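You operate a simulated robot arm through the tools that you are given. There is no shell and no other tool. Be economical: measure what you need, move in short steps, check, and stop when the job is done.

You run a simulated two-armed robot. Do the job below in one go: nothing can be reset, and whatever is moved stays where it is left.

## Task
Lift the cup tray off the white machine, dust the top and put the tray back.
Fine: both hands on the tray each way; rest it on the lane side of the mat. Use the white pad and return it; the blue pad stays. What is to be rubbed or washed off counts as gone when no trace of it is left.

The check looks at the end state, three seconds after you hand in, the way a careful person would. Anything else that was tipped, shoved, dropped, spilled or broken makes it a failure.

## Robot
Two 6-joint arms with two-finger parallel grippers on one trunk, on a base that drives. Base frame: it is fixed to the floor where the robot stands at the start and does not move with it; the origin is under the middle of the robot, x ahead of it, y to its left, z up. Lengths are in mm, angles in degrees, forces in N, time in s.
The left shoulder is at the start at [60, 187, 1297], the right one opposite. With the tool pointing down near the work surface each hand reaches from about 100 to 400 mm from the robot's upright axis, wherever it stands, measured 20 degrees to its own side. Places, roughly: dust on the top of the white machine [600, -100, 1100]; lane side of the mat by the white machine [500, -700, 700]; pierced steel cup tray (41x25x5 cm) [600, -100, 1100]; polishing pad with a blue grip [750, -2250, 750]; top of the white machine [600, -100, 1100]. Payload 1.57 kg a hand.
Tool frame (each hand has its own): the origin (TCP) lies between the finger pads and is the grasp point; the fingertips stand 30 mm ahead of it; z points along the fingers, y is the line along which they close. Largest opening 110 mm; finger width 24, thickness 12; the body of the gripper, 48 by 112 mm, starts 78 mm behind the TCP.
Orientation is told as [roll, pitch, yaw] about the base's x, y, z axes, in that order, counted from this pose: with the fingers straight down and closing along the base's y, the tool's x points along the base's -x, its y along +y and its z along -z.

## Interface
- The arms move only by the tool move_arm. It takes "left_increments", "right_increments" or both (then of equal length, played together; a hand with none holds still); each is a list of rows, each an object (a shift or turn left out is 0, a gripper value left out holds the last) with "offset": the shift along the tool's x, y, z in cm, a list of three; "angular": the turn, a rotation vector about the tool's x, y, z in degrees, a list of three; "hand": the opening, from 0 (shut) to 1 (fully open). In form: [{"offset": [x, y, z], "angular": [ax, ay, az], "hand": hand}, ...]. A call has 1 to 10 rows; each row shifts and turns the commanded pose from where the row before left it, along the tool's axes as they then stand. Rows are played at 5 a second. More than 50 mm and 8.6 degrees between two rows, or a gripper value outside its range, and nothing of the call is played. A pose out of reach is approached as far as the arm can. The call stops where the force on the tool passes 40 N (or 10 N more than at its start, if that is more) or the arm is blocked; 0.2 s more then pass. The fingers move at their own pace (about 153 mm/s each) and stop on an object; they squeeze with about 21 N. The grip force told is the motor's: it shows also when the fingers shut on nothing. Time passes only in rows, and 0.2 s behind the last, so rows that do not move let the fingers close. It gives the time, the measured TCP pose, the force on the tool (base axes), the opening and the grip force at its end, in the units of the frame above (readings bear some noise), with the torque about the TCP (base axes, N m) and any sound that the robot's microphone picked up.
- Cameras (640 x 400 px; columns grow to the right, rows downward): "scene" is now at [15.9, -11.7, 1841.5]; the picture's right is [-0.13, -0.99, 0.00], its down [-0.73, 0.10, -0.68] and it looks along [0.67, -0.09, -0.74] (base axes); focal length 263 px, centre (320, 200). "left" rides on the left gripper at [70, -16, -141] in its tool frame; the picture's right is [0.23, 0.97, 0.00], its down [-0.85, 0.20, -0.48] and it looks along [-0.47, 0.11, 0.88] (tool axes); focal length 222 px, centre (320, 200). "right" rides on the right gripper at [70, 16, -141] in its tool frame; the picture's right is [-0.23, 0.97, 0.00], its down [-0.86, -0.20, -0.48] and it looks along [-0.47, -0.11, 0.88] (tool axes); focal length 222 px, centre (320, 200). There is no depth. A picture from a camera that has moved, and an enlarged one, comes with that camera's place and axes in the base frame and with its lens.
- grab_frame(camera): a new picture of that camera. No time passes.
- lift_body(by): slides the trunk up (or, below 0, down) by that many mm; the arms and the scene camera ride with it, the base frame stays. It gives what a move gives, with no picture.
- base_move(legs): drives the robot by 1 to 6 legs, each [ahead, left, turn to the left] in mm, mm and degrees, along the robot's own axes; the way and the turn of a leg run together, so that a leg with both is an arc; at most 1500 mm and 180 degrees a leg. The arms and the cameras ride along, it lands a little off, and it stops where it bumps. It gives what a move gives.
- turn_head(pan, tilt): turns the head with the scene camera to pan (to the left, within 86 degrees either way) and tilt (down, from -29 to 69), counted from straight ahead of the robot. It gives what a move gives.
- inspect(camera, box): a new picture of the part [left, top, right, bottom] of that camera's present view, enlarged. No time passes.
- finish_job(): hands the job in; it is judged then, once.

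Work in short steps. Places have to be worked out from the pictures, the camera data and where the tool is seen: move nearer, look again, correct. Check each grasp and each placing, and mend what went wrong. You have 120 turns and 88 pictures in all, those below and enlarged ones among them. Open the grippers and draw the arms clear of the work before you hand the job in, unless the task says otherwise; then end with one line.

The tools are called by a JSON object that holds its "name" and its "arguments". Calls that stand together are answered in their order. move_arm: Moves the arms, as the interface text tells. Its arguments: {"type":"object","properties":{"left_increments":{"type":"array"},"right_increments":{"type":"array"}},"required":[]} The other tools are called the same way: lift_body (by) slides the trunk up or down; base_move (legs) drives the base; turn_head (pan, tilt) turns the head that bears the scene camera; grab_frame (camera) takes a picture; inspect (camera, box) takes an enlarged picture of a part of a camera's view; finish_job () hands the job in.

At the start:

```text
time_s: 0.0
left_position: [339.5, 49.3, 1435.8]
left_tcp_rot: [0.1, 0.0, -0.1]
left_force: [0.5, 0.5, -0.2]
left_wrist_torque: [0.02, -0.02, -0.02]
left_width: 109.9
left_grip_force: 0.0
right_position: [300.6, -272.9, 1460.5]
right_tcp_rot: [-0.1, -0.1, 0.0]
right_force: [0.3, 1.0, -0.1]
right_wrist_torque: [0.0, 0.02, 0.03]
right_width: 109.8
right_grip_force: 0.0
trunk travel left (down, up): [-925.0, 65.0]
robot x, y, heading: [-2.2, 3.5, 0.2]
head pan, tilt: [-7.6, 47.5]
```

scene: 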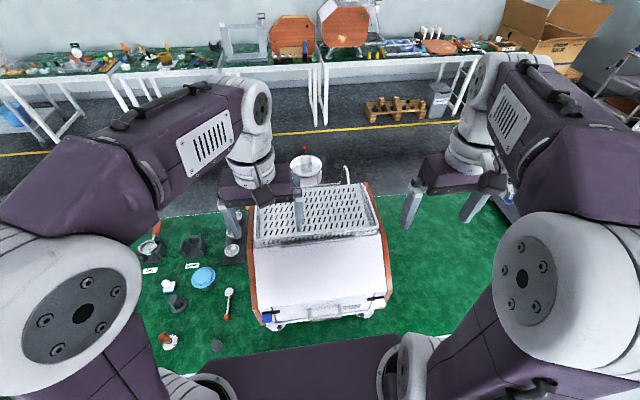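
right: 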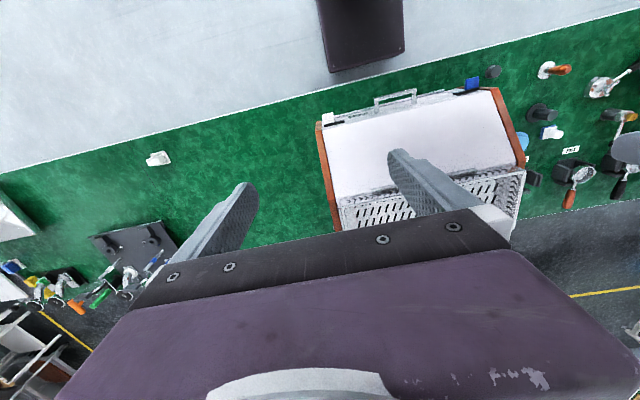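
left: 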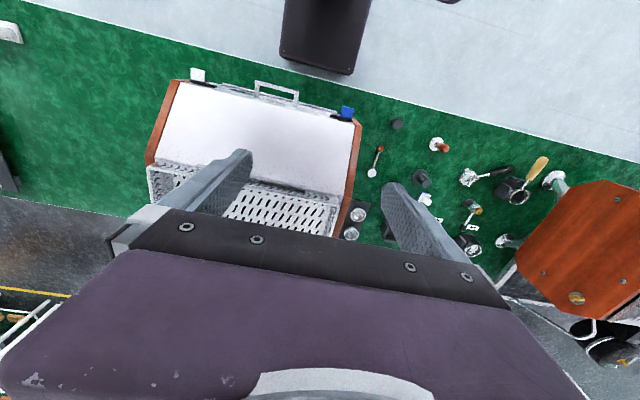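

The tray sits on the machine at the far side of its top; a small white object lies on the mat to the right. I look around with the head first to find the white pad and the lane side.

{"name": "turn_head", "arguments": {"pan": -50, "tilt": 40}}

{"name": "grab_frame", "arguments": {"camera": "scene"}}

{"name": "inspect", "arguments": {"camera": "right", "box": [0, 100, 320, 300]}}

{"name": "inspect", "arguments": {"camera": "left", "box": [130, 50, 450, 250]}}

```text
time_s: 1.1
left_position: [338.2, 49.4, 1436.9]
left_tcp_rot: [-0.1, 0.0, -0.1]
left_force: [0.6, 1.0, -0.1]
left_wrist_torque: [-0.02, -0.02, 0.03]
left_width: 109.9
left_grip_force: 0.1
right_position: [300.3, -272.6, 1460.7]
right_tcp_rot: [0.0, 0.0, -0.1]
right_force: [0.2, 0.3, -0.1]
right_wrist_torque: [0.02, 0.0, 0.0]
right_width: 110.2
right_grip_force: 0.0
trunk travel left (down, up): [-925.0, 65.0]
robot x, y, heading: [-4.3, -0.1, 0.3]
head pan, tilt: [-50.0, 40.0]
```

```text
84 pictures are left
camera scene: at [-8.0, -66.1, 1852.2], right [-0.77, -0.64, 0.0], down [-0.41, 0.49, -0.77], along [0.49, -0.59, -0.64], focal length 263 px, centre (320, 200)
```

scene: 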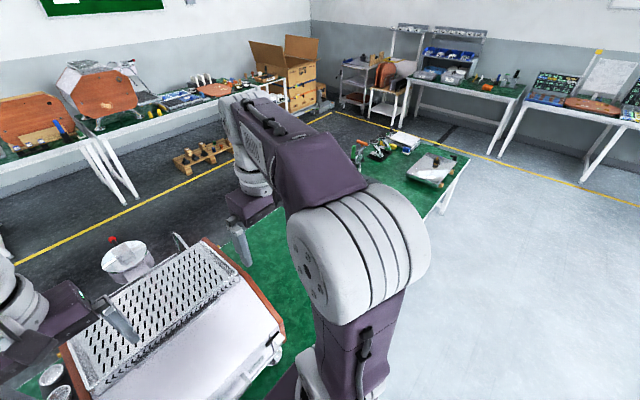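

```text
2.00 times, centred on (160, 200) of right
camera zoom: at [230.9, -257.9, 1602.0], right [0.23, 0.97, 0.0], down [0.86, -0.2, 0.48], along [0.47, -0.11, -0.88], focal length 444 px, centre (640, 200)
```

zoom: 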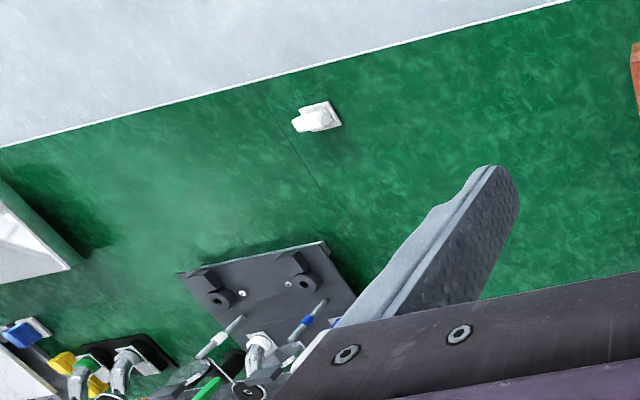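

```text
2.00 times, centred on (290, 150) of left
camera zoom: at [269.4, 33.6, 1576.7], right [-0.23, 0.97, 0.0], down [0.86, 0.2, 0.48], along [0.47, 0.11, -0.88], focal length 444 px, centre (380, 300)
```

zoom: 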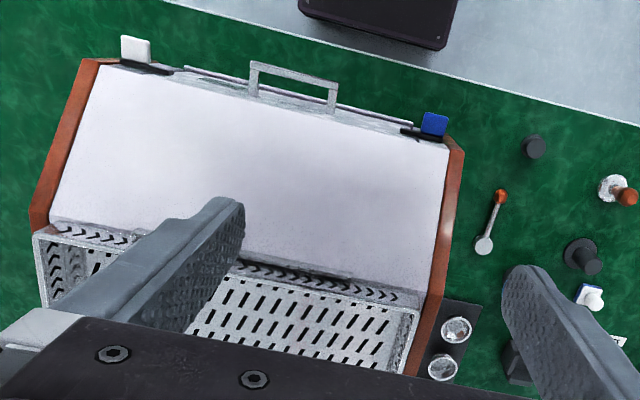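

The white-gripped pad lies on the mat at about [360, -955]; the blue one is far right. I look more downward to the right and also left to understand the mat and the bench.

{"name": "move_arm", "arguments": {"right_increments": [{"offset": [4, 3, -1]}, {"offset": [4, 3, -1]}, {"offset": [4, 3, -1]}]}}

{"name": "turn_head", "arguments": {"pan": -38, "tilt": 55}}

{"name": "grab_frame", "arguments": {"camera": "scene"}}

{"name": "grab_frame", "arguments": {"camera": "right"}}

```text
refused: row 1 steps farther than a row can; nothing moved
```

```text
time_s: 1.9
left_position: [339.8, 49.8, 1435.7]
left_tcp_rot: [0.0, 0.0, -0.1]
left_force: [0.5, -0.5, 0.2]
left_wrist_torque: [-0.01, 0.02, 0.01]
left_width: 110.0
left_grip_force: 0.1
right_position: [300.8, -271.5, 1460.0]
right_tcp_rot: [0.0, 0.1, -0.1]
right_force: [-0.3, -0.1, -0.2]
right_wrist_torque: [0.02, 0.03, 0.03]
right_width: 110.0
right_grip_force: 0.1
trunk travel left (down, up): [-925.0, 65.0]
robot x, y, heading: [-4.3, -2.1, -0.1]
head pan, tilt: [-38.0, 55.0]
```

```text
81 pictures are left
camera scene: at [-5.8, -45.5, 1831.6], right [-0.62, -0.79, 0.0], down [-0.64, 0.5, -0.57], along [0.45, -0.35, -0.82], focal length 263 px, centre (320, 200)
```

scene: 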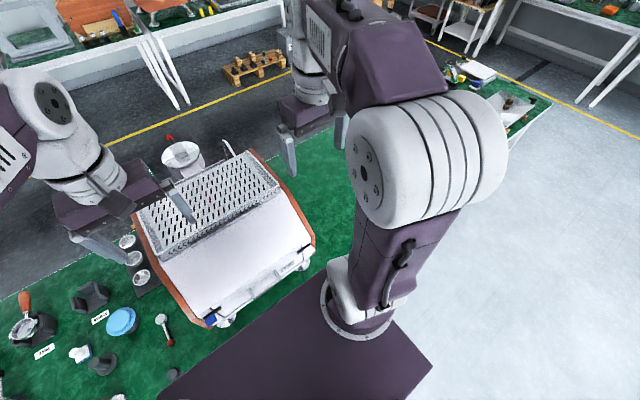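

```text
80 pictures are left
camera right: at [231.0, -257.9, 1602.0], right [0.23, 0.97, 0.0], down [0.86, -0.2, 0.48], along [0.47, -0.11, -0.88], focal length 222 px, centre (320, 200)
```

right: 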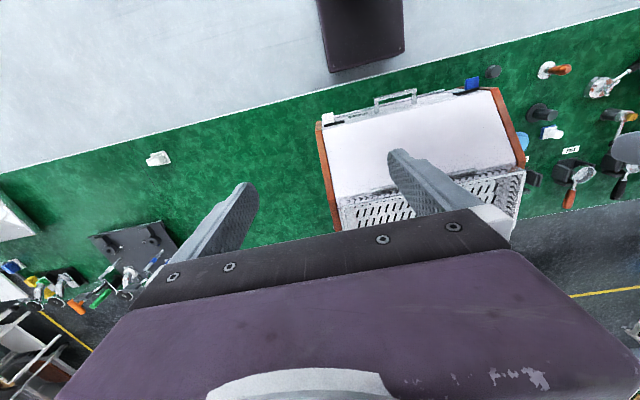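

Mat spans roughly x 270–1015; the tray is near [640,-80], top about z 1110. I drive ahead a little, watching for a bump, then check clearance.

{"name": "base_move", "arguments": {"legs": [[80, 0, 0]]}}

{"name": "turn_head", "arguments": {"pan": 0, "tilt": 66}}

{"name": "grab_frame", "arguments": {"camera": "scene"}}

{"name": "grab_frame", "arguments": {"camera": "left"}}

```text
time_s: 2.9
left_position: [407.2, 50.2, 1439.3]
left_tcp_rot: [0.0, -0.6, 0.0]
left_force: [-0.6, -0.1, 0.1]
left_wrist_torque: [0.0, -0.13, 0.0]
left_width: 109.8
left_grip_force: 0.1
right_position: [369.0, -271.9, 1463.6]
right_tcp_rot: [0.1, -0.6, 0.1]
right_force: [-0.6, 0.6, -0.3]
right_wrist_torque: [-0.04, -0.09, 0.0]
right_width: 110.2
right_grip_force: 0.0
trunk travel left (down, up): [-925.0, 65.0]
robot x, y, heading: [78.4, -0.4, 0.4]
head pan, tilt: [-38.0, 55.0]
```

```text
time_s: 4.0
left_position: [421.6, 49.5, 1435.8]
left_tcp_rot: [0.0, 0.1, 0.1]
left_force: [-0.1, -0.9, 0.6]
left_wrist_torque: [0.01, 0.0, 0.0]
left_width: 110.4
left_grip_force: 0.0
right_position: [383.9, -272.5, 1461.3]
right_tcp_rot: [0.0, 0.1, 0.1]
right_force: [-0.3, 0.7, -0.4]
right_wrist_torque: [-0.01, 0.01, 0.01]
right_width: 110.0
right_grip_force: 0.1
trunk travel left (down, up): [-925.0, 65.0]
robot x, y, heading: [80.9, 2.2, 0.2]
head pan, tilt: [0.0, 66.0]
```

```text
79 pictures are left
camera scene: at [79.8, -1.3, 1818.9], right [0.0, -1.0, 0.0], down [-0.91, 0.0, -0.41], along [0.41, 0.0, -0.91], focal length 263 px, centre (320, 200)
```

scene: 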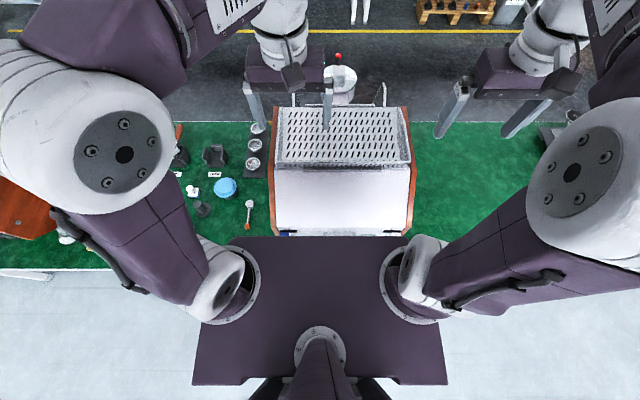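

```text
78 pictures are left
camera left: at [351.8, 34.0, 1576.3], right [-0.23, 0.97, 0.0], down [0.86, 0.2, 0.48], along [0.46, 0.11, -0.88], focal length 222 px, centre (320, 200)
```

left: 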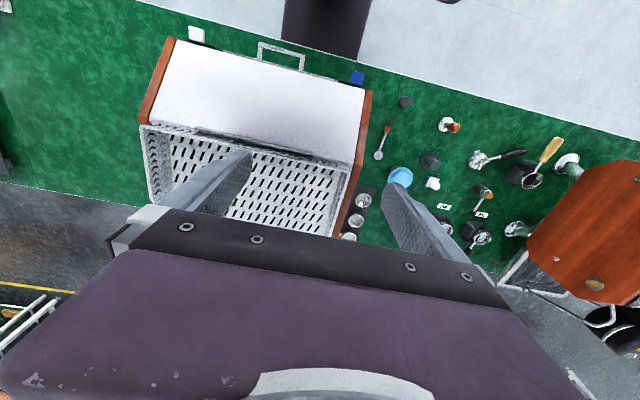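

A dark shape at the top of the left picture seems to overlap the mat; I enlarge it to know what part of the robot that is.

{"name": "inspect", "arguments": {"camera": "left", "box": [220, 0, 420, 125]}}

{"name": "inspect", "arguments": {"camera": "scene", "box": [230, 80, 450, 250]}}

```text
3.20 times, centred on (320, 62) of left
camera zoom: at [351.8, 34.0, 1576.3], right [-0.23, 0.97, 0.0], down [0.86, 0.2, 0.48], along [0.46, 0.11, -0.88], focal length 711 px, centre (320, 640)
```

zoom: 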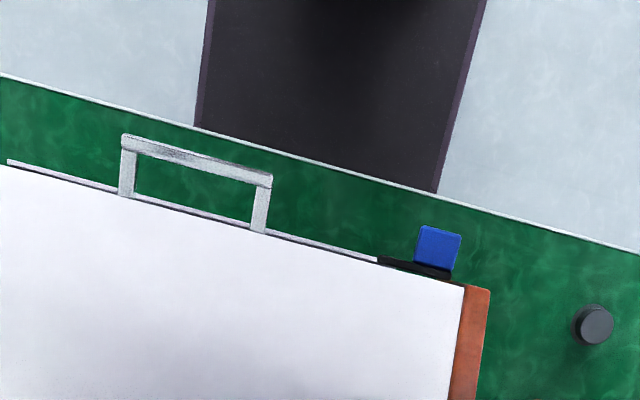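

```text
2.35 times, centred on (340, 165) of scene
camera zoom: at [79.8, -1.3, 1818.9], right [0.0, -1.0, 0.0], down [-0.91, 0.0, -0.41], along [0.41, 0.0, -0.91], focal length 618 px, centre (273, 282)
```

zoom: 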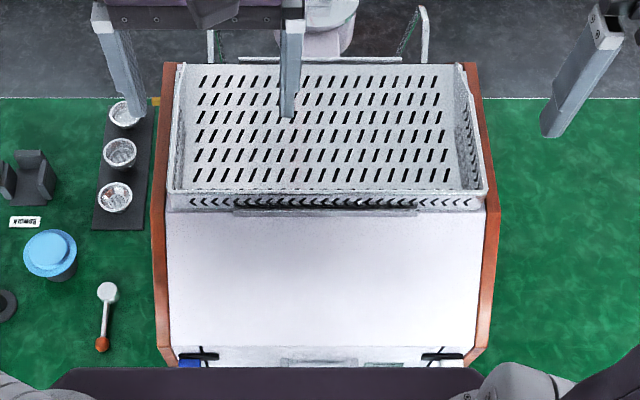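

The base slides under the bench with clearance. Rim estimated at z≈1140, x 508–745, y −276…134. I drive 150 mm further so the hands can reach the tray's short ends.

{"name": "base_move", "arguments": {"legs": [[130, 0, 0]]}}

{"name": "move_arm", "arguments": {"left_increments": [{"offset": [0, 4, 0]}, {"offset": [0, 4, 0]}], "right_increments": [{"offset": [-4, 0, 0]}, {"offset": [0, 0, 0]}]}}

{"name": "grab_frame", "arguments": {"camera": "scene"}}

{"name": "grab_frame", "arguments": {"camera": "left"}}

{"name": "grab_frame", "arguments": {"camera": "right"}}

```text
time_s: 5.3
left_position: [551.8, 49.1, 1437.1]
left_tcp_rot: [0.0, -0.1, -0.2]
left_force: [-0.7, 0.0, 0.1]
left_wrist_torque: [0.03, -0.01, 0.02]
left_width: 109.9
left_grip_force: 0.1
right_position: [512.2, -272.7, 1461.3]
right_tcp_rot: [0.1, -0.2, 0.1]
right_force: [-0.3, 0.5, 0.7]
right_wrist_torque: [0.01, -0.03, 0.02]
right_width: 109.9
right_grip_force: 0.0
trunk travel left (down, up): [-925.0, 65.0]
robot x, y, heading: [216.7, 1.8, 0.1]
head pan, tilt: [0.0, 66.0]
```

```text
time_s: 5.9
left_position: [552.2, 131.5, 1436.5]
left_tcp_rot: [-0.2, -0.2, -0.1]
left_force: [0.3, 0.5, 0.7]
left_wrist_torque: [-0.05, -0.04, 0.02]
left_width: 110.1
left_grip_force: 0.0
right_position: [552.6, -269.5, 1461.8]
right_tcp_rot: [-0.1, -0.1, -0.1]
right_force: [-1.0, 1.3, 0.3]
right_wrist_torque: [-0.04, -0.01, 0.0]
right_width: 109.7
right_grip_force: 0.1
trunk travel left (down, up): [-925.0, 65.0]
robot x, y, heading: [214.7, -1.0, -0.2]
head pan, tilt: [0.0, 66.0]
```

```text
75 pictures are left
camera scene: at [209.6, 1.7, 1818.9], right [0.0, -1.0, 0.0], down [-0.91, 0.0, -0.41], along [0.41, 0.0, -0.91], focal length 263 px, centre (320, 200)
```

scene: 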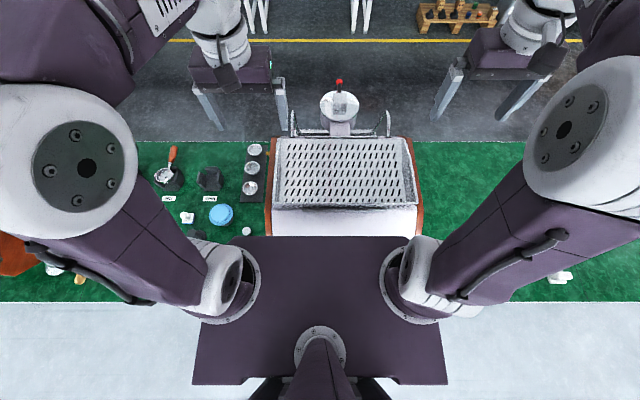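

```text
74 pictures are left
camera left: at [480.6, 115.3, 1577.2], right [-0.23, 0.97, 0.0], down [0.85, 0.2, 0.48], along [0.47, 0.11, -0.88], focal length 222 px, centre (320, 200)
```

left: 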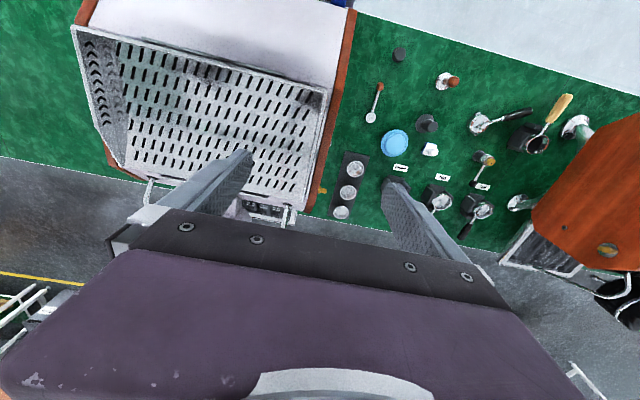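

```text
73 pictures are left
camera right: at [482.4, -255.2, 1602.7], right [0.23, 0.97, 0.0], down [0.85, -0.2, 0.48], along [0.47, -0.11, -0.88], focal length 222 px, centre (320, 200)
```

right: 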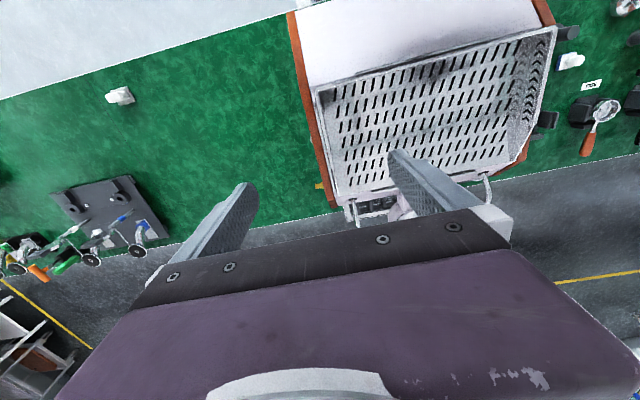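

Triangulation: rim x≈497–750, y≈−274…132. I move both hands over the middle of the short walls and lower to z≈1215.

{"name": "move_arm", "arguments": {"left_increments": [{"offset": [-3.5, 0, 0]}, {"offset": [-3.5, 0, 0]}, {"offset": [0, 0, 4.4]}, {"offset": [0, 0, 4.4]}, {"offset": [0, 0, 4.4]}, {"offset": [0, 0, 4.4]}, {"offset": [0, 0, 4.4]}], "right_increments": [{"offset": [-3.5, 0, 0]}, {"offset": [-3.5, -0.6, 0]}, {"offset": [0, 0, 4.9]}, {"offset": [0, 0, 4.9]}, {"offset": [0, 0, 4.9]}, {"offset": [0, 0, 4.9]}, {"offset": [0, 0, 4.9]}]}}

{"name": "grab_frame", "arguments": {"camera": "left"}}

{"name": "grab_frame", "arguments": {"camera": "right"}}

{"name": "grab_frame", "arguments": {"camera": "scene"}}

```text
time_s: 7.5
left_position: [622.8, 131.3, 1215.8]
left_tcp_rot: [-0.1, 0.0, -0.1]
left_force: [0.2, 0.0, -0.9]
left_wrist_torque: [0.05, 0.03, -0.02]
left_width: 109.8
left_grip_force: 0.0
right_position: [629.0, -277.1, 1215.5]
right_tcp_rot: [0.0, 0.1, 0.0]
right_force: [0.4, -0.5, 0.0]
right_wrist_torque: [0.0, -0.01, -0.01]
right_width: 110.1
right_grip_force: 0.0
trunk travel left (down, up): [-925.0, 65.0]
robot x, y, heading: [217.8, 0.9, -0.1]
head pan, tilt: [0.0, 66.0]
```

```text
72 pictures are left
camera left: at [553.3, 114.9, 1356.6], right [-0.23, 0.97, 0.0], down [0.85, 0.2, 0.48], along [0.47, 0.11, -0.88], focal length 222 px, centre (320, 200)
```

left: 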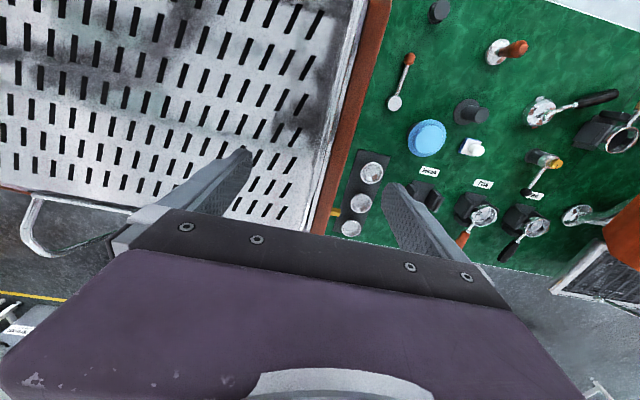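

```text
71 pictures are left
camera right: at [558.0, -263.1, 1357.7], right [0.23, 0.97, 0.0], down [0.85, -0.2, 0.48], along [0.47, -0.11, -0.88], focal length 222 px, centre (320, 200)
```

right: 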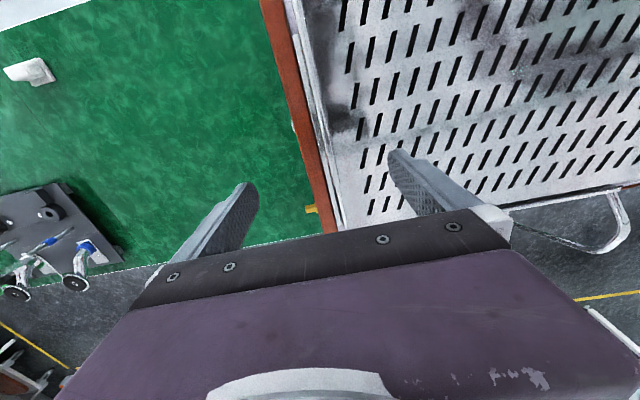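

```text
70 pictures are left
camera scene: at [213.7, -1.5, 1819.0], right [0.0, -1.0, 0.0], down [-0.91, 0.0, -0.41], along [0.41, 0.0, -0.91], focal length 263 px, centre (320, 200)
```

scene: 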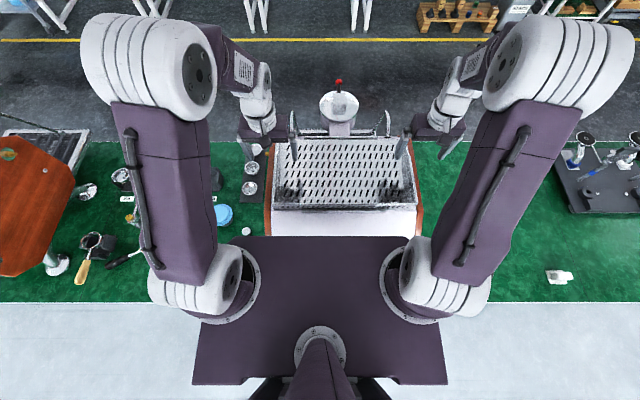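

Hands are above the end walls. I enlarge both views around the walls to refine the lateral place of the rim.

{"name": "inspect", "arguments": {"camera": "left", "box": [220, 50, 420, 250]}}

{"name": "inspect", "arguments": {"camera": "right", "box": [220, 50, 420, 250]}}

```text
2.00 times, centred on (320, 150) of left
camera zoom: at [553.3, 114.9, 1356.6], right [-0.23, 0.97, 0.0], down [0.85, 0.2, 0.48], along [0.47, 0.11, -0.88], focal length 444 px, centre (320, 300)
```

zoom: 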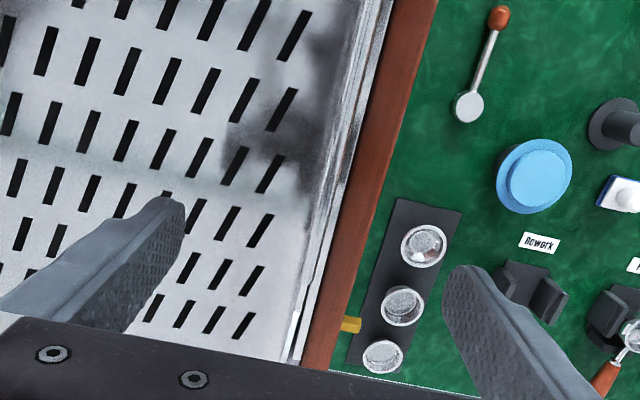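

```text
2.00 times, centred on (320, 150) of right
camera zoom: at [558.0, -263.1, 1357.7], right [0.23, 0.97, 0.0], down [0.85, -0.2, 0.48], along [0.47, -0.11, -0.88], focal length 444 px, centre (320, 300)
```

zoom: 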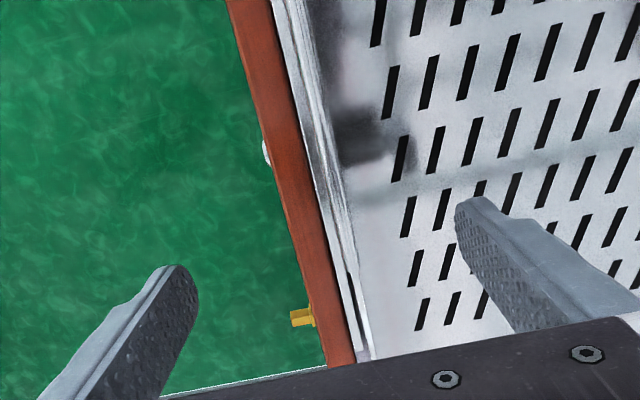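

Rim walls computed at y≈136 and y≈−272.6; the wooden panels stand just outside, so tips should stay above them. I centre, half-close the fingers and lower to TCP z≈1155 to look.

{"name": "move_arm", "arguments": {"left_increments": [{"offset": [0, 0.5, 0], "hand": 0.45}, {"offset": [0, 0, 3]}, {"offset": [0, 0, 3]}], "right_increments": [{"offset": [0.6, 0.45, 0], "hand": 0.45}, {"offset": [0, 0, 3]}, {"offset": [0, 0, 3]}]}}

{"name": "inspect", "arguments": {"camera": "left", "box": [220, 50, 420, 250]}}

{"name": "inspect", "arguments": {"camera": "right", "box": [220, 50, 420, 250]}}

{"name": "inspect", "arguments": {"camera": "scene", "box": [230, 90, 450, 240]}}

```text
time_s: 8.3
left_position: [628.6, 134.0, 1154.3]
left_tcp_rot: [0.0, 0.1, -0.1]
left_force: [0.2, -0.1, -0.6]
left_wrist_torque: [-0.01, 0.06, 0.02]
left_width: 49.5
left_grip_force: 0.0
right_position: [624.2, -274.0, 1155.4]
right_tcp_rot: [0.0, 0.1, 0.1]
right_force: [0.1, -0.5, -0.7]
right_wrist_torque: [0.04, 0.07, 0.01]
right_width: 49.6
right_grip_force: 0.0
trunk travel left (down, up): [-925.0, 65.0]
robot x, y, heading: [215.0, 4.8, -0.1]
head pan, tilt: [0.0, 66.0]
```

```text
2.00 times, centred on (320, 150) of left
camera zoom: at [558.8, 118.7, 1294.2], right [-0.23, 0.97, 0.0], down [0.86, 0.2, 0.48], along [0.46, 0.11, -0.88], focal length 444 px, centre (320, 300)
```

zoom: 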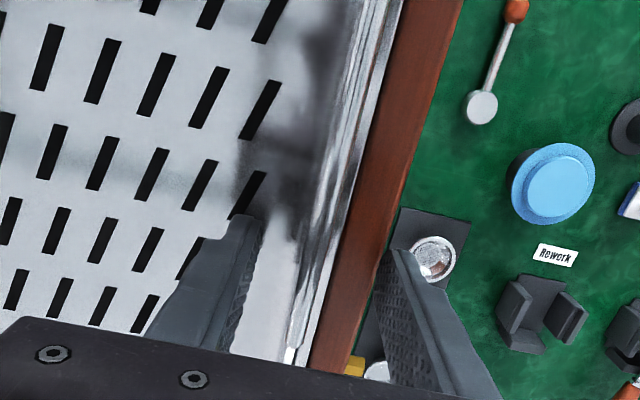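

```text
2.00 times, centred on (320, 150) of right
camera zoom: at [554.3, -259.1, 1296.7], right [0.23, 0.97, 0.0], down [0.86, -0.2, 0.48], along [0.46, -0.11, -0.88], focal length 444 px, centre (320, 300)
```

zoom: 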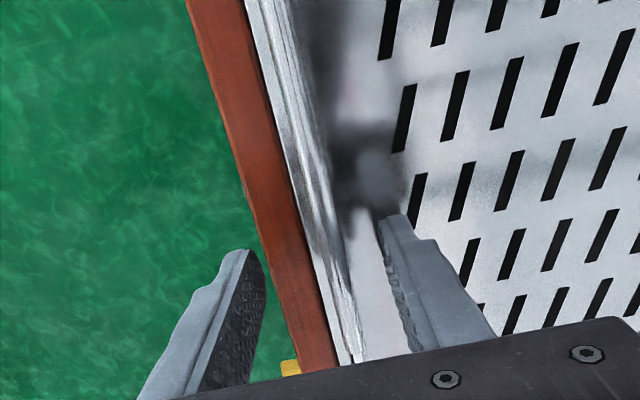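

```text
2.67 times, centred on (340, 165) of scene
camera zoom: at [217.2, -2.2, 1819.0], right [0.0, -1.0, 0.0], down [-0.91, 0.0, -0.4], along [0.4, 0.0, -0.91], focal length 700 px, centre (267, 293)
```

zoom: 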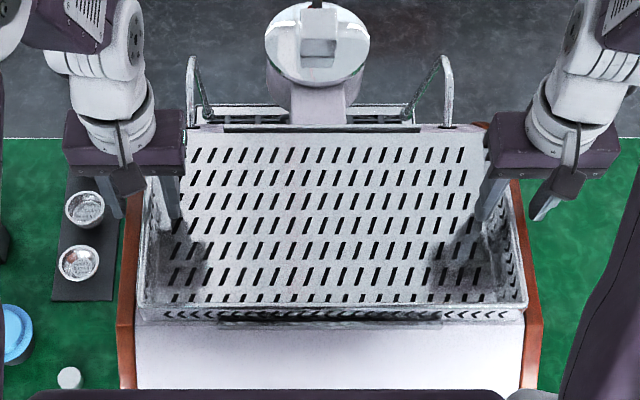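

The rim lies between the fingers on both sides with the rubber panel outside it slightly lower. I lower 8 mm and close most of the way to see whether the outer fingers clear the panels.

{"name": "move_arm", "arguments": {"left_increments": [{"offset": [0.4, 0.1, 0.8]}, {"hand": 0.2}, {}], "right_increments": [{"offset": [0, 0, 0.8]}, {"hand": 0.2}, {}]}}

{"name": "inspect", "arguments": {"camera": "left", "box": [260, 100, 380, 250]}}

{"name": "inspect", "arguments": {"camera": "right", "box": [260, 100, 380, 250]}}

```text
time_s: 9.0
left_position: [621.1, 134.0, 1150.9]
left_tcp_rot: [-0.1, -0.8, -0.1]
left_force: [-3.2, -9.3, 23.5]
left_wrist_torque: [-0.74, 0.35, -0.02]
left_width: 30.6
left_grip_force: 4.8
right_position: [618.6, -272.4, 1152.0]
right_tcp_rot: [-0.1, -0.4, -0.2]
right_force: [0.8, 5.4, 9.2]
right_wrist_torque: [0.17, 0.19, -0.1]
right_width: 26.8
right_grip_force: 2.4
trunk travel left (down, up): [-925.0, 65.0]
robot x, y, heading: [218.3, -1.4, 0.0]
head pan, tilt: [0.0, 66.0]
stopped in row 3 (left hand): the force on the tool passed its limit at 43 N (the readings are from after the stop); the commanded pose is now the measured one
```

```text
2.67 times, centred on (320, 175) of left
camera zoom: at [548.4, 118.7, 1290.7], right [-0.23, 0.97, -0.01], down [0.85, 0.2, 0.49], along [0.48, 0.1, -0.87], focal length 592 px, centre (320, 267)
```

zoom: 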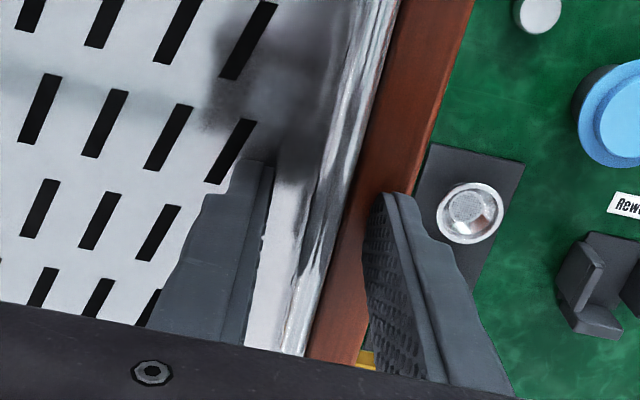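

```text
2.67 times, centred on (320, 175) of right
camera zoom: at [547.0, -257.9, 1291.7], right [0.23, 0.97, 0.0], down [0.85, -0.2, 0.48], along [0.47, -0.11, -0.87], focal length 592 px, centre (320, 267)
```

zoom: 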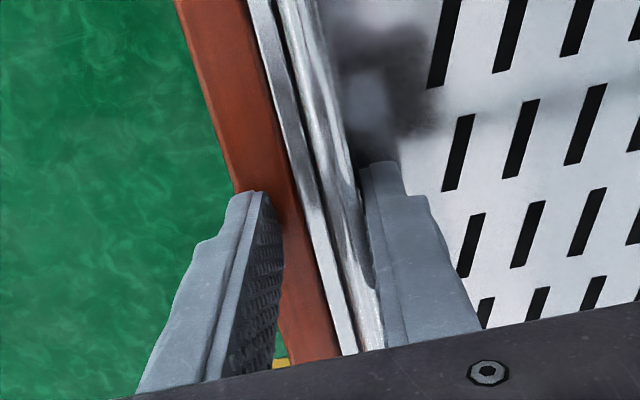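

The outer fingertip touched down on the panel top (z≈1121), so I raise both hands ~4–5 mm and close onto the rim fully.

{"name": "move_arm", "arguments": {"left_increments": [{"offset": [0, 0, -0.5], "hand": 0.35}, {}, {"hand": 0.1}, {"hand": 0}, {}, {}], "right_increments": [{"offset": [0, 0, -0.4], "hand": 0.35}, {}, {"hand": 0.1}, {"hand": 0}, {}, {}]}}

{"name": "inspect", "arguments": {"camera": "left", "box": [260, 100, 380, 250]}}

{"name": "inspect", "arguments": {"camera": "right", "box": [260, 100, 380, 250]}}

```text
time_s: 10.1
left_position: [623.3, 133.7, 1152.3]
left_tcp_rot: [-0.2, -0.5, -0.1]
left_force: [-0.1, -1.5, -1.6]
left_wrist_torque: [0.71, -0.3, 0.18]
left_width: 16.8
left_grip_force: 21.7
right_position: [620.9, -269.0, 1152.1]
right_tcp_rot: [0.2, 0.1, -0.1]
right_force: [0.1, 2.7, -2.9]
right_wrist_torque: [-0.61, -0.35, -0.02]
right_width: 13.5
right_grip_force: 20.8
trunk travel left (down, up): [-925.0, 65.0]
robot x, y, heading: [215.4, -2.7, 0.1]
head pan, tilt: [0.0, 66.0]
stopped in row 5 (left hand): the force on the tool passed its limit at 42 N (the readings are from after the stop); the commanded pose is now the measured one
```

```text
2.67 times, centred on (320, 175) of left
camera zoom: at [551.6, 117.1, 1293.1], right [-0.22, 0.97, -0.01], down [0.85, 0.2, 0.49], along [0.47, 0.1, -0.87], focal length 592 px, centre (320, 267)
```

zoom: 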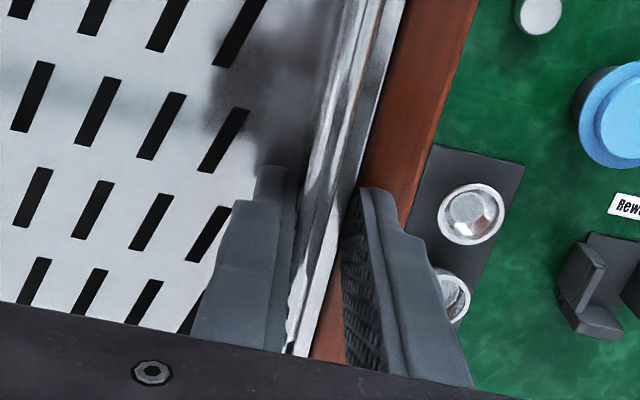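

```text
2.67 times, centred on (320, 175) of right
camera zoom: at [550.5, -256.2, 1294.2], right [0.23, 0.97, 0.0], down [0.86, -0.2, 0.48], along [0.46, -0.11, -0.88], focal length 592 px, centre (320, 267)
```

zoom: 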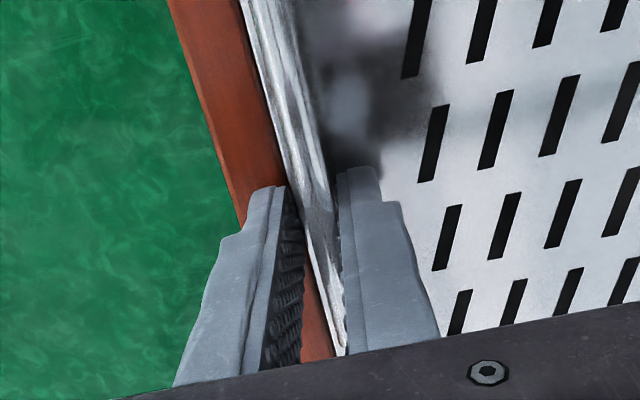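

Both hands hold something 13–17 mm thick (the rim) with ~21 N. I try a small lift of 2 cm and look.

{"name": "move_arm", "arguments": {"left_increments": [{"hand": 0}, {"offset": [0, 0, -0.5]}, {"offset": [0, 0, -0.5]}, {"offset": [0, 0, -0.5]}, {"offset": [0, 0, -0.5]}], "right_increments": [{"hand": 0}, {"offset": [0, 0, -0.5]}, {"offset": [0, 0, -0.5]}, {"offset": [0, 0, -0.5]}, {"offset": [0, 0, -0.5]}]}}

{"name": "grab_frame", "arguments": {"camera": "left"}}

{"name": "grab_frame", "arguments": {"camera": "right"}}

```text
time_s: 11.1
left_position: [622.8, 129.2, 1168.3]
left_tcp_rot: [-0.5, -0.7, -0.1]
left_force: [-1.8, 1.0, -2.9]
left_wrist_torque: [0.04, -0.31, -0.08]
left_width: 7.7
left_grip_force: 21.3
right_position: [617.2, -266.7, 1167.3]
right_tcp_rot: [0.4, -0.1, -0.3]
right_force: [1.0, -0.5, -3.1]
right_wrist_torque: [0.01, 0.07, -0.34]
right_width: 7.6
right_grip_force: 20.9
trunk travel left (down, up): [-925.0, 65.0]
robot x, y, heading: [218.4, 0.9, -0.1]
head pan, tilt: [0.0, 66.0]
stopped in row 4 (right hand): the force on the tool passed its limit at 43 N (the readings are from after the stop); the commanded pose is now the measured one
```

```text
60 pictures are left
camera left: at [550.0, 113.9, 1308.1], right [-0.22, 0.97, -0.01], down [0.85, 0.2, 0.49], along [0.48, 0.1, -0.87], focal length 222 px, centre (320, 200)
```

left: 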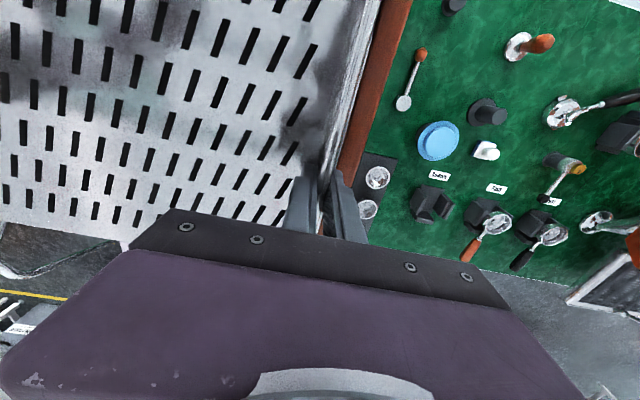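

```text
59 pictures are left
camera right: at [548.6, -253.3, 1309.3], right [0.23, 0.97, 0.01], down [0.85, -0.21, 0.48], along [0.47, -0.1, -0.88], focal length 222 px, centre (320, 200)
```

right: 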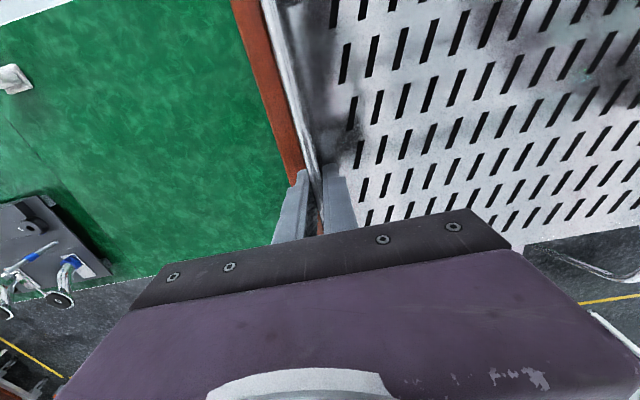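

Fingers now are closed on ~7.6 mm with a light load. I check in the scene view whether the tray came up.

{"name": "inspect", "arguments": {"camera": "scene", "box": [230, 90, 450, 240]}}

{"name": "inspect", "arguments": {"camera": "right", "box": [260, 100, 380, 250]}}

```text
2.67 times, centred on (340, 165) of scene
camera zoom: at [210.1, -1.0, 1819.5], right [0.0, -1.0, 0.0], down [-0.91, 0.0, -0.41], along [0.41, 0.0, -0.91], focal length 700 px, centre (267, 293)
```

zoom: 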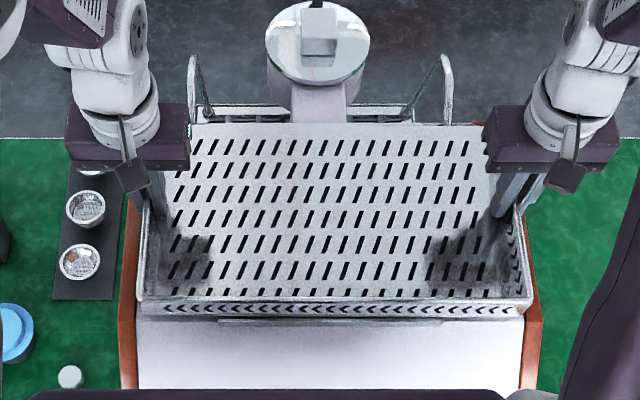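

```text
2.67 times, centred on (320, 175) of right
camera zoom: at [548.6, -253.3, 1309.3], right [0.23, 0.97, 0.01], down [0.85, -0.21, 0.48], along [0.47, -0.1, -0.88], focal length 592 px, centre (320, 267)
```

zoom: 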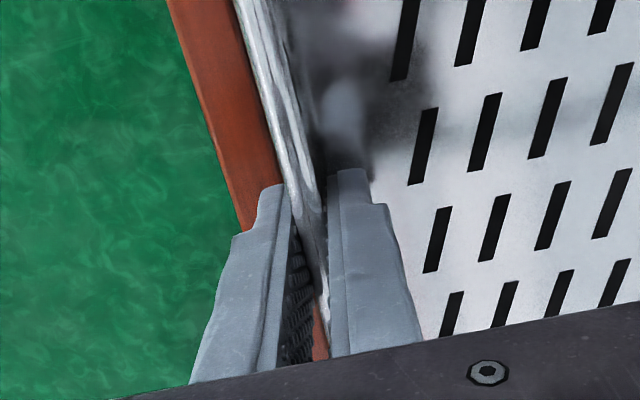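

The tray seems raised about 1 cm. I lift further 4 cm in small steps and check.

{"name": "move_arm", "arguments": {"left_increments": [{"offset": [0, 0, -0.8]}, {"offset": [0, 0, -0.8]}, {"offset": [0, 0, -0.8]}, {"offset": [0, 0, -0.8]}, {"offset": [0, 0, -0.8]}], "right_increments": [{"offset": [0, 0, -0.8]}, {"offset": [0, 0, -0.8]}, {"offset": [0, 0, -0.8]}, {"offset": [0, 0, -0.8]}, {"offset": [0, 0, -0.8]}]}}

{"name": "grab_frame", "arguments": {"camera": "scene"}}

```text
time_s: 12.3
left_position: [623.0, 127.9, 1207.8]
left_tcp_rot: [-0.6, -0.8, 0.0]
left_force: [-1.2, -12.0, -3.8]
left_wrist_torque: [0.11, -0.01, -0.11]
left_width: 7.9
left_grip_force: 20.5
right_position: [619.0, -267.4, 1206.8]
right_tcp_rot: [0.4, 0.1, -0.3]
right_force: [1.7, 12.1, -3.1]
right_wrist_torque: [-0.05, -0.21, -0.37]
right_width: 7.6
right_grip_force: 20.8
trunk travel left (down, up): [-925.0, 65.0]
robot x, y, heading: [218.9, -1.0, -0.3]
head pan, tilt: [0.0, 66.0]
```

```text
56 pictures are left
camera scene: at [212.5, -0.7, 1818.9], right [0.0, -1.0, 0.0], down [-0.91, 0.0, -0.41], along [0.41, 0.0, -0.91], focal length 263 px, centre (320, 200)
```

scene: 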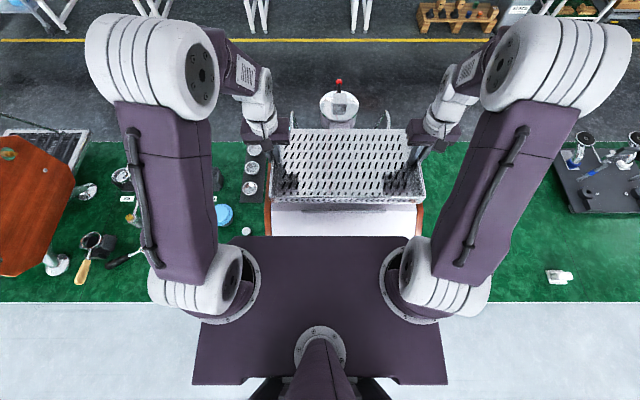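

The tray is up and held (~0.7 kg). I relieve the side tension slightly, lift 4 cm more, then back out and see that it's still held.

{"name": "move_arm", "arguments": {"left_increments": [{"offset": [0, -0.1, -1.0]}, {"offset": [0, 0, -1.0]}, {"offset": [0, 0, -1.0]}, {"offset": [0, 0, -1.0]}], "right_increments": [{"offset": [0, 0.1, -1.0]}, {"offset": [0, 0, -1.0]}, {"offset": [0, 0, -1.0]}, {"offset": [0, 0, -1.0]}]}}

{"name": "base_move", "arguments": {"legs": [[-100, 0, 0], [-120, 0, 0]]}}

{"name": "grab_frame", "arguments": {"camera": "scene"}}

```text
time_s: 13.3
left_position: [621.6, 128.6, 1248.5]
left_tcp_rot: [-0.6, -0.8, -0.1]
left_force: [-0.6, -13.1, -3.4]
left_wrist_torque: [0.06, 0.08, 0.12]
left_width: 7.8
left_grip_force: 20.2
right_position: [620.0, -266.6, 1246.3]
right_tcp_rot: [0.5, 0.2, -0.2]
right_force: [-0.1, 12.3, -3.5]
right_wrist_torque: [-0.04, -0.28, -0.02]
right_width: 7.8
right_grip_force: 21.5
trunk travel left (down, up): [-925.0, 65.0]
robot x, y, heading: [216.3, 2.4, 0.2]
head pan, tilt: [0.0, 66.0]
```

```text
time_s: 15.3
left_position: [405.7, 129.2, 1245.8]
left_tcp_rot: [-0.5, -0.7, -0.2]
left_force: [0.0, -27.8, -4.2]
left_wrist_torque: [0.12, -0.26, 0.13]
left_width: 7.6
left_grip_force: 20.8
right_position: [405.2, -266.1, 1245.1]
right_tcp_rot: [0.5, 0.3, -0.2]
right_force: [0.2, 27.1, -3.5]
right_wrist_torque: [-0.09, 0.1, 0.0]
right_width: 7.7
right_grip_force: 21.2
trunk travel left (down, up): [-925.0, 65.0]
robot x, y, heading: [-4.1, 2.6, -0.0]
head pan, tilt: [0.0, 66.0]
```

```text
55 pictures are left
camera scene: at [-0.6, -1.0, 1818.8], right [0.0, -1.0, 0.0], down [-0.91, 0.0, -0.4], along [0.4, 0.0, -0.91], focal length 263 px, centre (320, 200)
```

scene: 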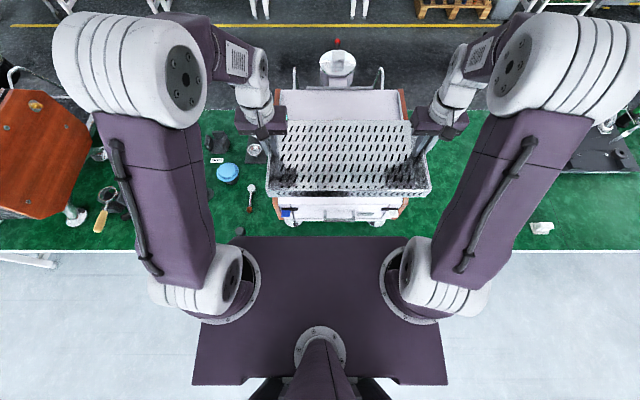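

Tray is held level, but the hands pull outward (27 N). I bring them 2 mm each inward and read again.

{"name": "move_arm", "arguments": {"left_increments": [{"offset": [0, -0.2, 0]}, {}], "right_increments": [{"offset": [0, 0.2, 0]}, {}]}}

{"name": "inspect", "arguments": {"camera": "scene", "box": [250, 60, 430, 230]}}

```text
time_s: 16.0
left_position: [400.8, 128.3, 1246.7]
left_tcp_rot: [-0.3, -1.0, -0.2]
left_force: [0.1, 1.1, -3.6]
left_wrist_torque: [-0.05, -0.03, 0.21]
left_width: 7.7
left_grip_force: 20.8
right_position: [400.7, -266.6, 1245.9]
right_tcp_rot: [0.2, 0.0, -0.1]
right_force: [-1.3, -1.2, -3.8]
right_wrist_torque: [0.03, -0.17, -0.08]
right_width: 7.9
right_grip_force: 20.7
trunk travel left (down, up): [-925.0, 65.0]
robot x, y, heading: [-0.4, 2.1, 0.0]
head pan, tilt: [0.0, 66.0]
stopped in row 2 (left hand): the force on the tool passed its limit at 41 N (the readings are from after the stop); the commanded pose is now the measured one
```

```text
2.35 times, centred on (340, 145) of scene
camera zoom: at [-8.1, -0.9, 1818.9], right [0.0, -1.0, 0.0], down [-0.91, 0.0, -0.41], along [0.41, 0.0, -0.91], focal length 618 px, centre (273, 329)
```

zoom: 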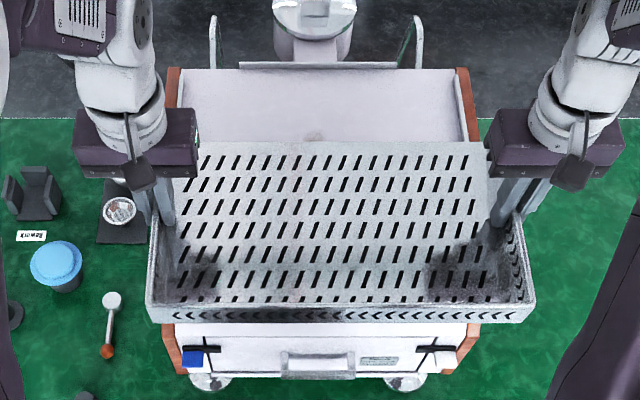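

Tension is gone. Now I drive 580 mm to the right along the bench, still clear of it.

{"name": "base_move", "arguments": {"legs": [[0, -290, 0], [0, -290, 0]]}}

{"name": "grab_frame", "arguments": {"camera": "scene"}}

```text
time_s: 19.6
left_position: [401.6, -443.6, 1246.8]
left_tcp_rot: [-0.4, -0.8, -0.4]
left_force: [0.7, 8.6, -3.5]
left_wrist_torque: [-0.08, -0.05, 0.21]
left_width: 7.5
left_grip_force: 21.3
right_position: [399.7, -840.1, 1246.6]
right_tcp_rot: [0.1, 0.1, -0.3]
right_force: [0.2, -7.6, -4.1]
right_wrist_torque: [0.06, -0.14, -0.04]
right_width: 7.8
right_grip_force: 20.3
trunk travel left (down, up): [-925.0, 65.0]
robot x, y, heading: [-7.7, -569.3, 0.0]
head pan, tilt: [0.0, 66.0]
```

```text
53 pictures are left
camera scene: at [-6.8, -571.0, 1818.9], right [0.0, -1.0, 0.0], down [-0.91, 0.0, -0.41], along [0.41, 0.0, -0.91], focal length 263 px, centre (320, 200)
```

scene: 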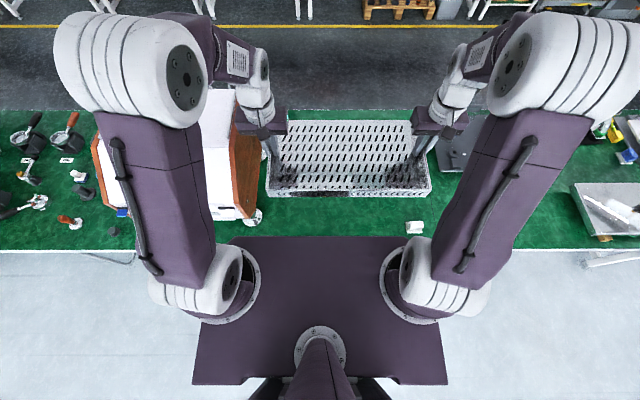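

Held fine. I drive 110 mm further right, then shift the tray to be centred ahead of the robot and nearer the trunk.

{"name": "base_move", "arguments": {"legs": [[0, -110, 0]]}}

{"name": "move_arm", "arguments": {"left_increments": [{"offset": [1.5, 1.2, 0]}, {"offset": [1.5, 1.2, 0]}, {"offset": [1.5, 1.2, 0]}, {"offset": [1.5, 1.2, 0]}, {"offset": [1.5, 1.2, 0]}, {"offset": [1.5, 1, 0]}], "right_increments": [{"offset": [1.5, 1.2, 0]}, {"offset": [1.5, 1.2, 0]}, {"offset": [1.5, 1.2, 0]}, {"offset": [1.5, 1.2, 0]}, {"offset": [1.5, 1.2, 0]}, {"offset": [1.5, 1, 0]}]}}

```text
time_s: 20.8
left_position: [402.5, -551.7, 1246.8]
left_tcp_rot: [-0.5, -0.8, -0.3]
left_force: [0.8, 2.4, -3.2]
left_wrist_torque: [-0.02, -0.09, 0.15]
left_width: 7.5
left_grip_force: 20.8
right_position: [399.6, -946.5, 1249.1]
right_tcp_rot: [-0.1, 0.1, -0.3]
right_force: [-1.1, 0.5, -3.5]
right_wrist_torque: [-0.04, -0.1, -0.07]
right_width: 7.5
right_grip_force: 21.1
trunk travel left (down, up): [-925.0, 65.0]
robot x, y, heading: [-4.7, -680.5, -0.1]
head pan, tilt: [0.0, 66.0]
```

```text
time_s: 22.2
left_position: [311.8, -483.8, 1245.3]
left_tcp_rot: [-0.6, -1.0, -0.3]
left_force: [-0.1, 1.7, -4.1]
left_wrist_torque: [-0.02, -0.19, 0.02]
left_width: 7.8
left_grip_force: 20.7
right_position: [307.1, -880.0, 1245.4]
right_tcp_rot: [0.2, 0.0, -0.3]
right_force: [1.2, -1.5, -3.6]
right_wrist_torque: [-0.04, 0.01, -0.25]
right_width: 7.8
right_grip_force: 20.6
trunk travel left (down, up): [-925.0, 65.0]
robot x, y, heading: [-2.2, -686.6, -0.3]
head pan, tilt: [0.0, 66.0]
```

I drive 210 mm ahead over the mat, then lower the trunk 200 mm and look.

{"name": "base_move", "arguments": {"legs": [[105, 0, 0], [105, 0, 0]]}}

{"name": "lift_body", "arguments": {"by": -200}}

{"name": "grab_frame", "arguments": {"camera": "scene"}}

{"name": "grab_frame", "arguments": {"camera": "right"}}

{"name": "grab_frame", "arguments": {"camera": "left"}}

```text
time_s: 24.2
left_position: [518.8, -488.0, 1247.1]
left_tcp_rot: [-0.3, -1.1, -0.4]
left_force: [-1.5, -5.3, -4.0]
left_wrist_torque: [0.02, 0.08, 0.0]
left_width: 7.6
left_grip_force: 21.3
right_position: [513.3, -883.4, 1246.9]
right_tcp_rot: [0.2, -0.3, -0.3]
right_force: [1.3, 5.0, -3.4]
right_wrist_torque: [-0.02, -0.32, -0.3]
right_width: 7.9
right_grip_force: 20.9
trunk travel left (down, up): [-925.0, 65.0]
robot x, y, heading: [202.2, -681.7, -0.4]
head pan, tilt: [0.0, 66.0]
```

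```text
time_s: 26.3
left_position: [523.9, -486.7, 1047.0]
left_tcp_rot: [-0.3, -0.8, -0.4]
left_force: [-0.8, -1.3, -4.4]
left_wrist_torque: [-0.02, 0.1, -0.03]
left_width: 7.7
left_grip_force: 21.6
right_position: [518.3, -883.1, 1045.8]
right_tcp_rot: [0.2, 0.2, -0.3]
right_force: [0.8, 1.5, -3.9]
right_wrist_torque: [-0.01, -0.3, -0.29]
right_width: 7.8
right_grip_force: 20.9
trunk travel left (down, up): [-725.0, 265.0]
robot x, y, heading: [206.6, -685.6, -0.1]
head pan, tilt: [0.0, 66.0]
```

```text
52 pictures are left
camera scene: at [202.9, -686.5, 1618.9], right [0.0, -1.0, 0.0], down [-0.91, 0.0, -0.41], along [0.41, 0.0, -0.91], focal length 263 px, centre (320, 200)
```

scene: 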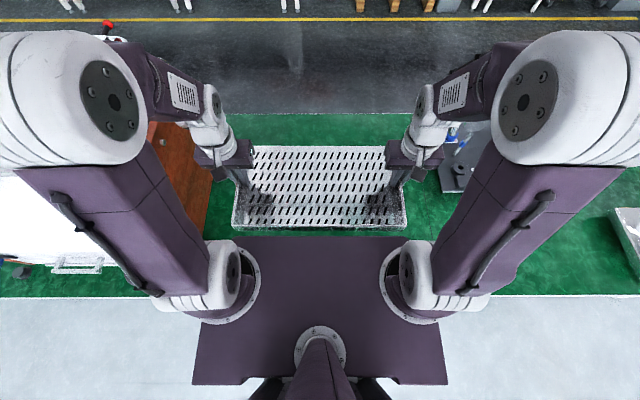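

```text
51 pictures are left
camera right: at [449.0, -868.3, 1186.8], right [0.23, 0.97, 0.0], down [0.85, -0.21, 0.48], along [0.46, -0.11, -0.88], focal length 222 px, centre (320, 200)
```

right: 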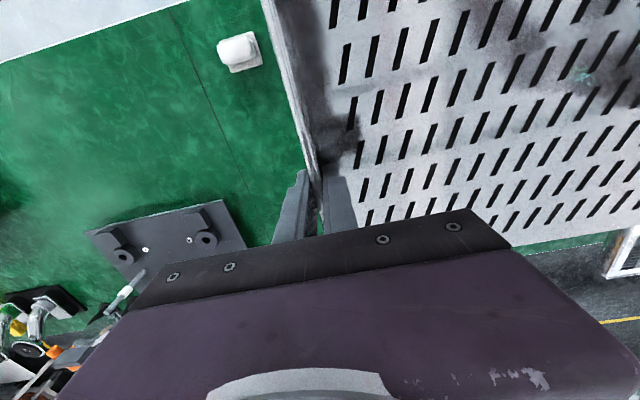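

```text
50 pictures are left
camera left: at [450.8, -502.0, 1185.9], right [-0.22, 0.98, -0.01], down [0.85, 0.2, 0.49], along [0.48, 0.1, -0.87], focal length 222 px, centre (320, 200)
```

left: 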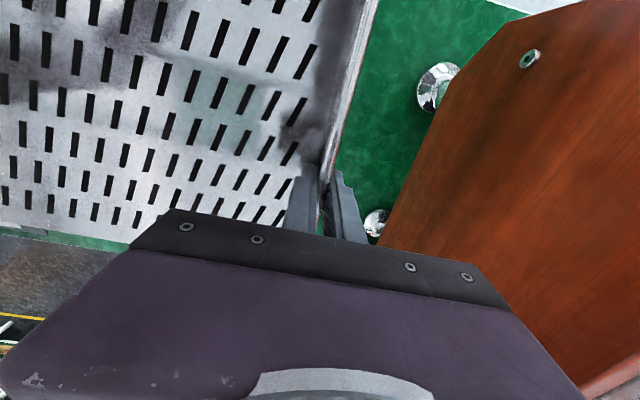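

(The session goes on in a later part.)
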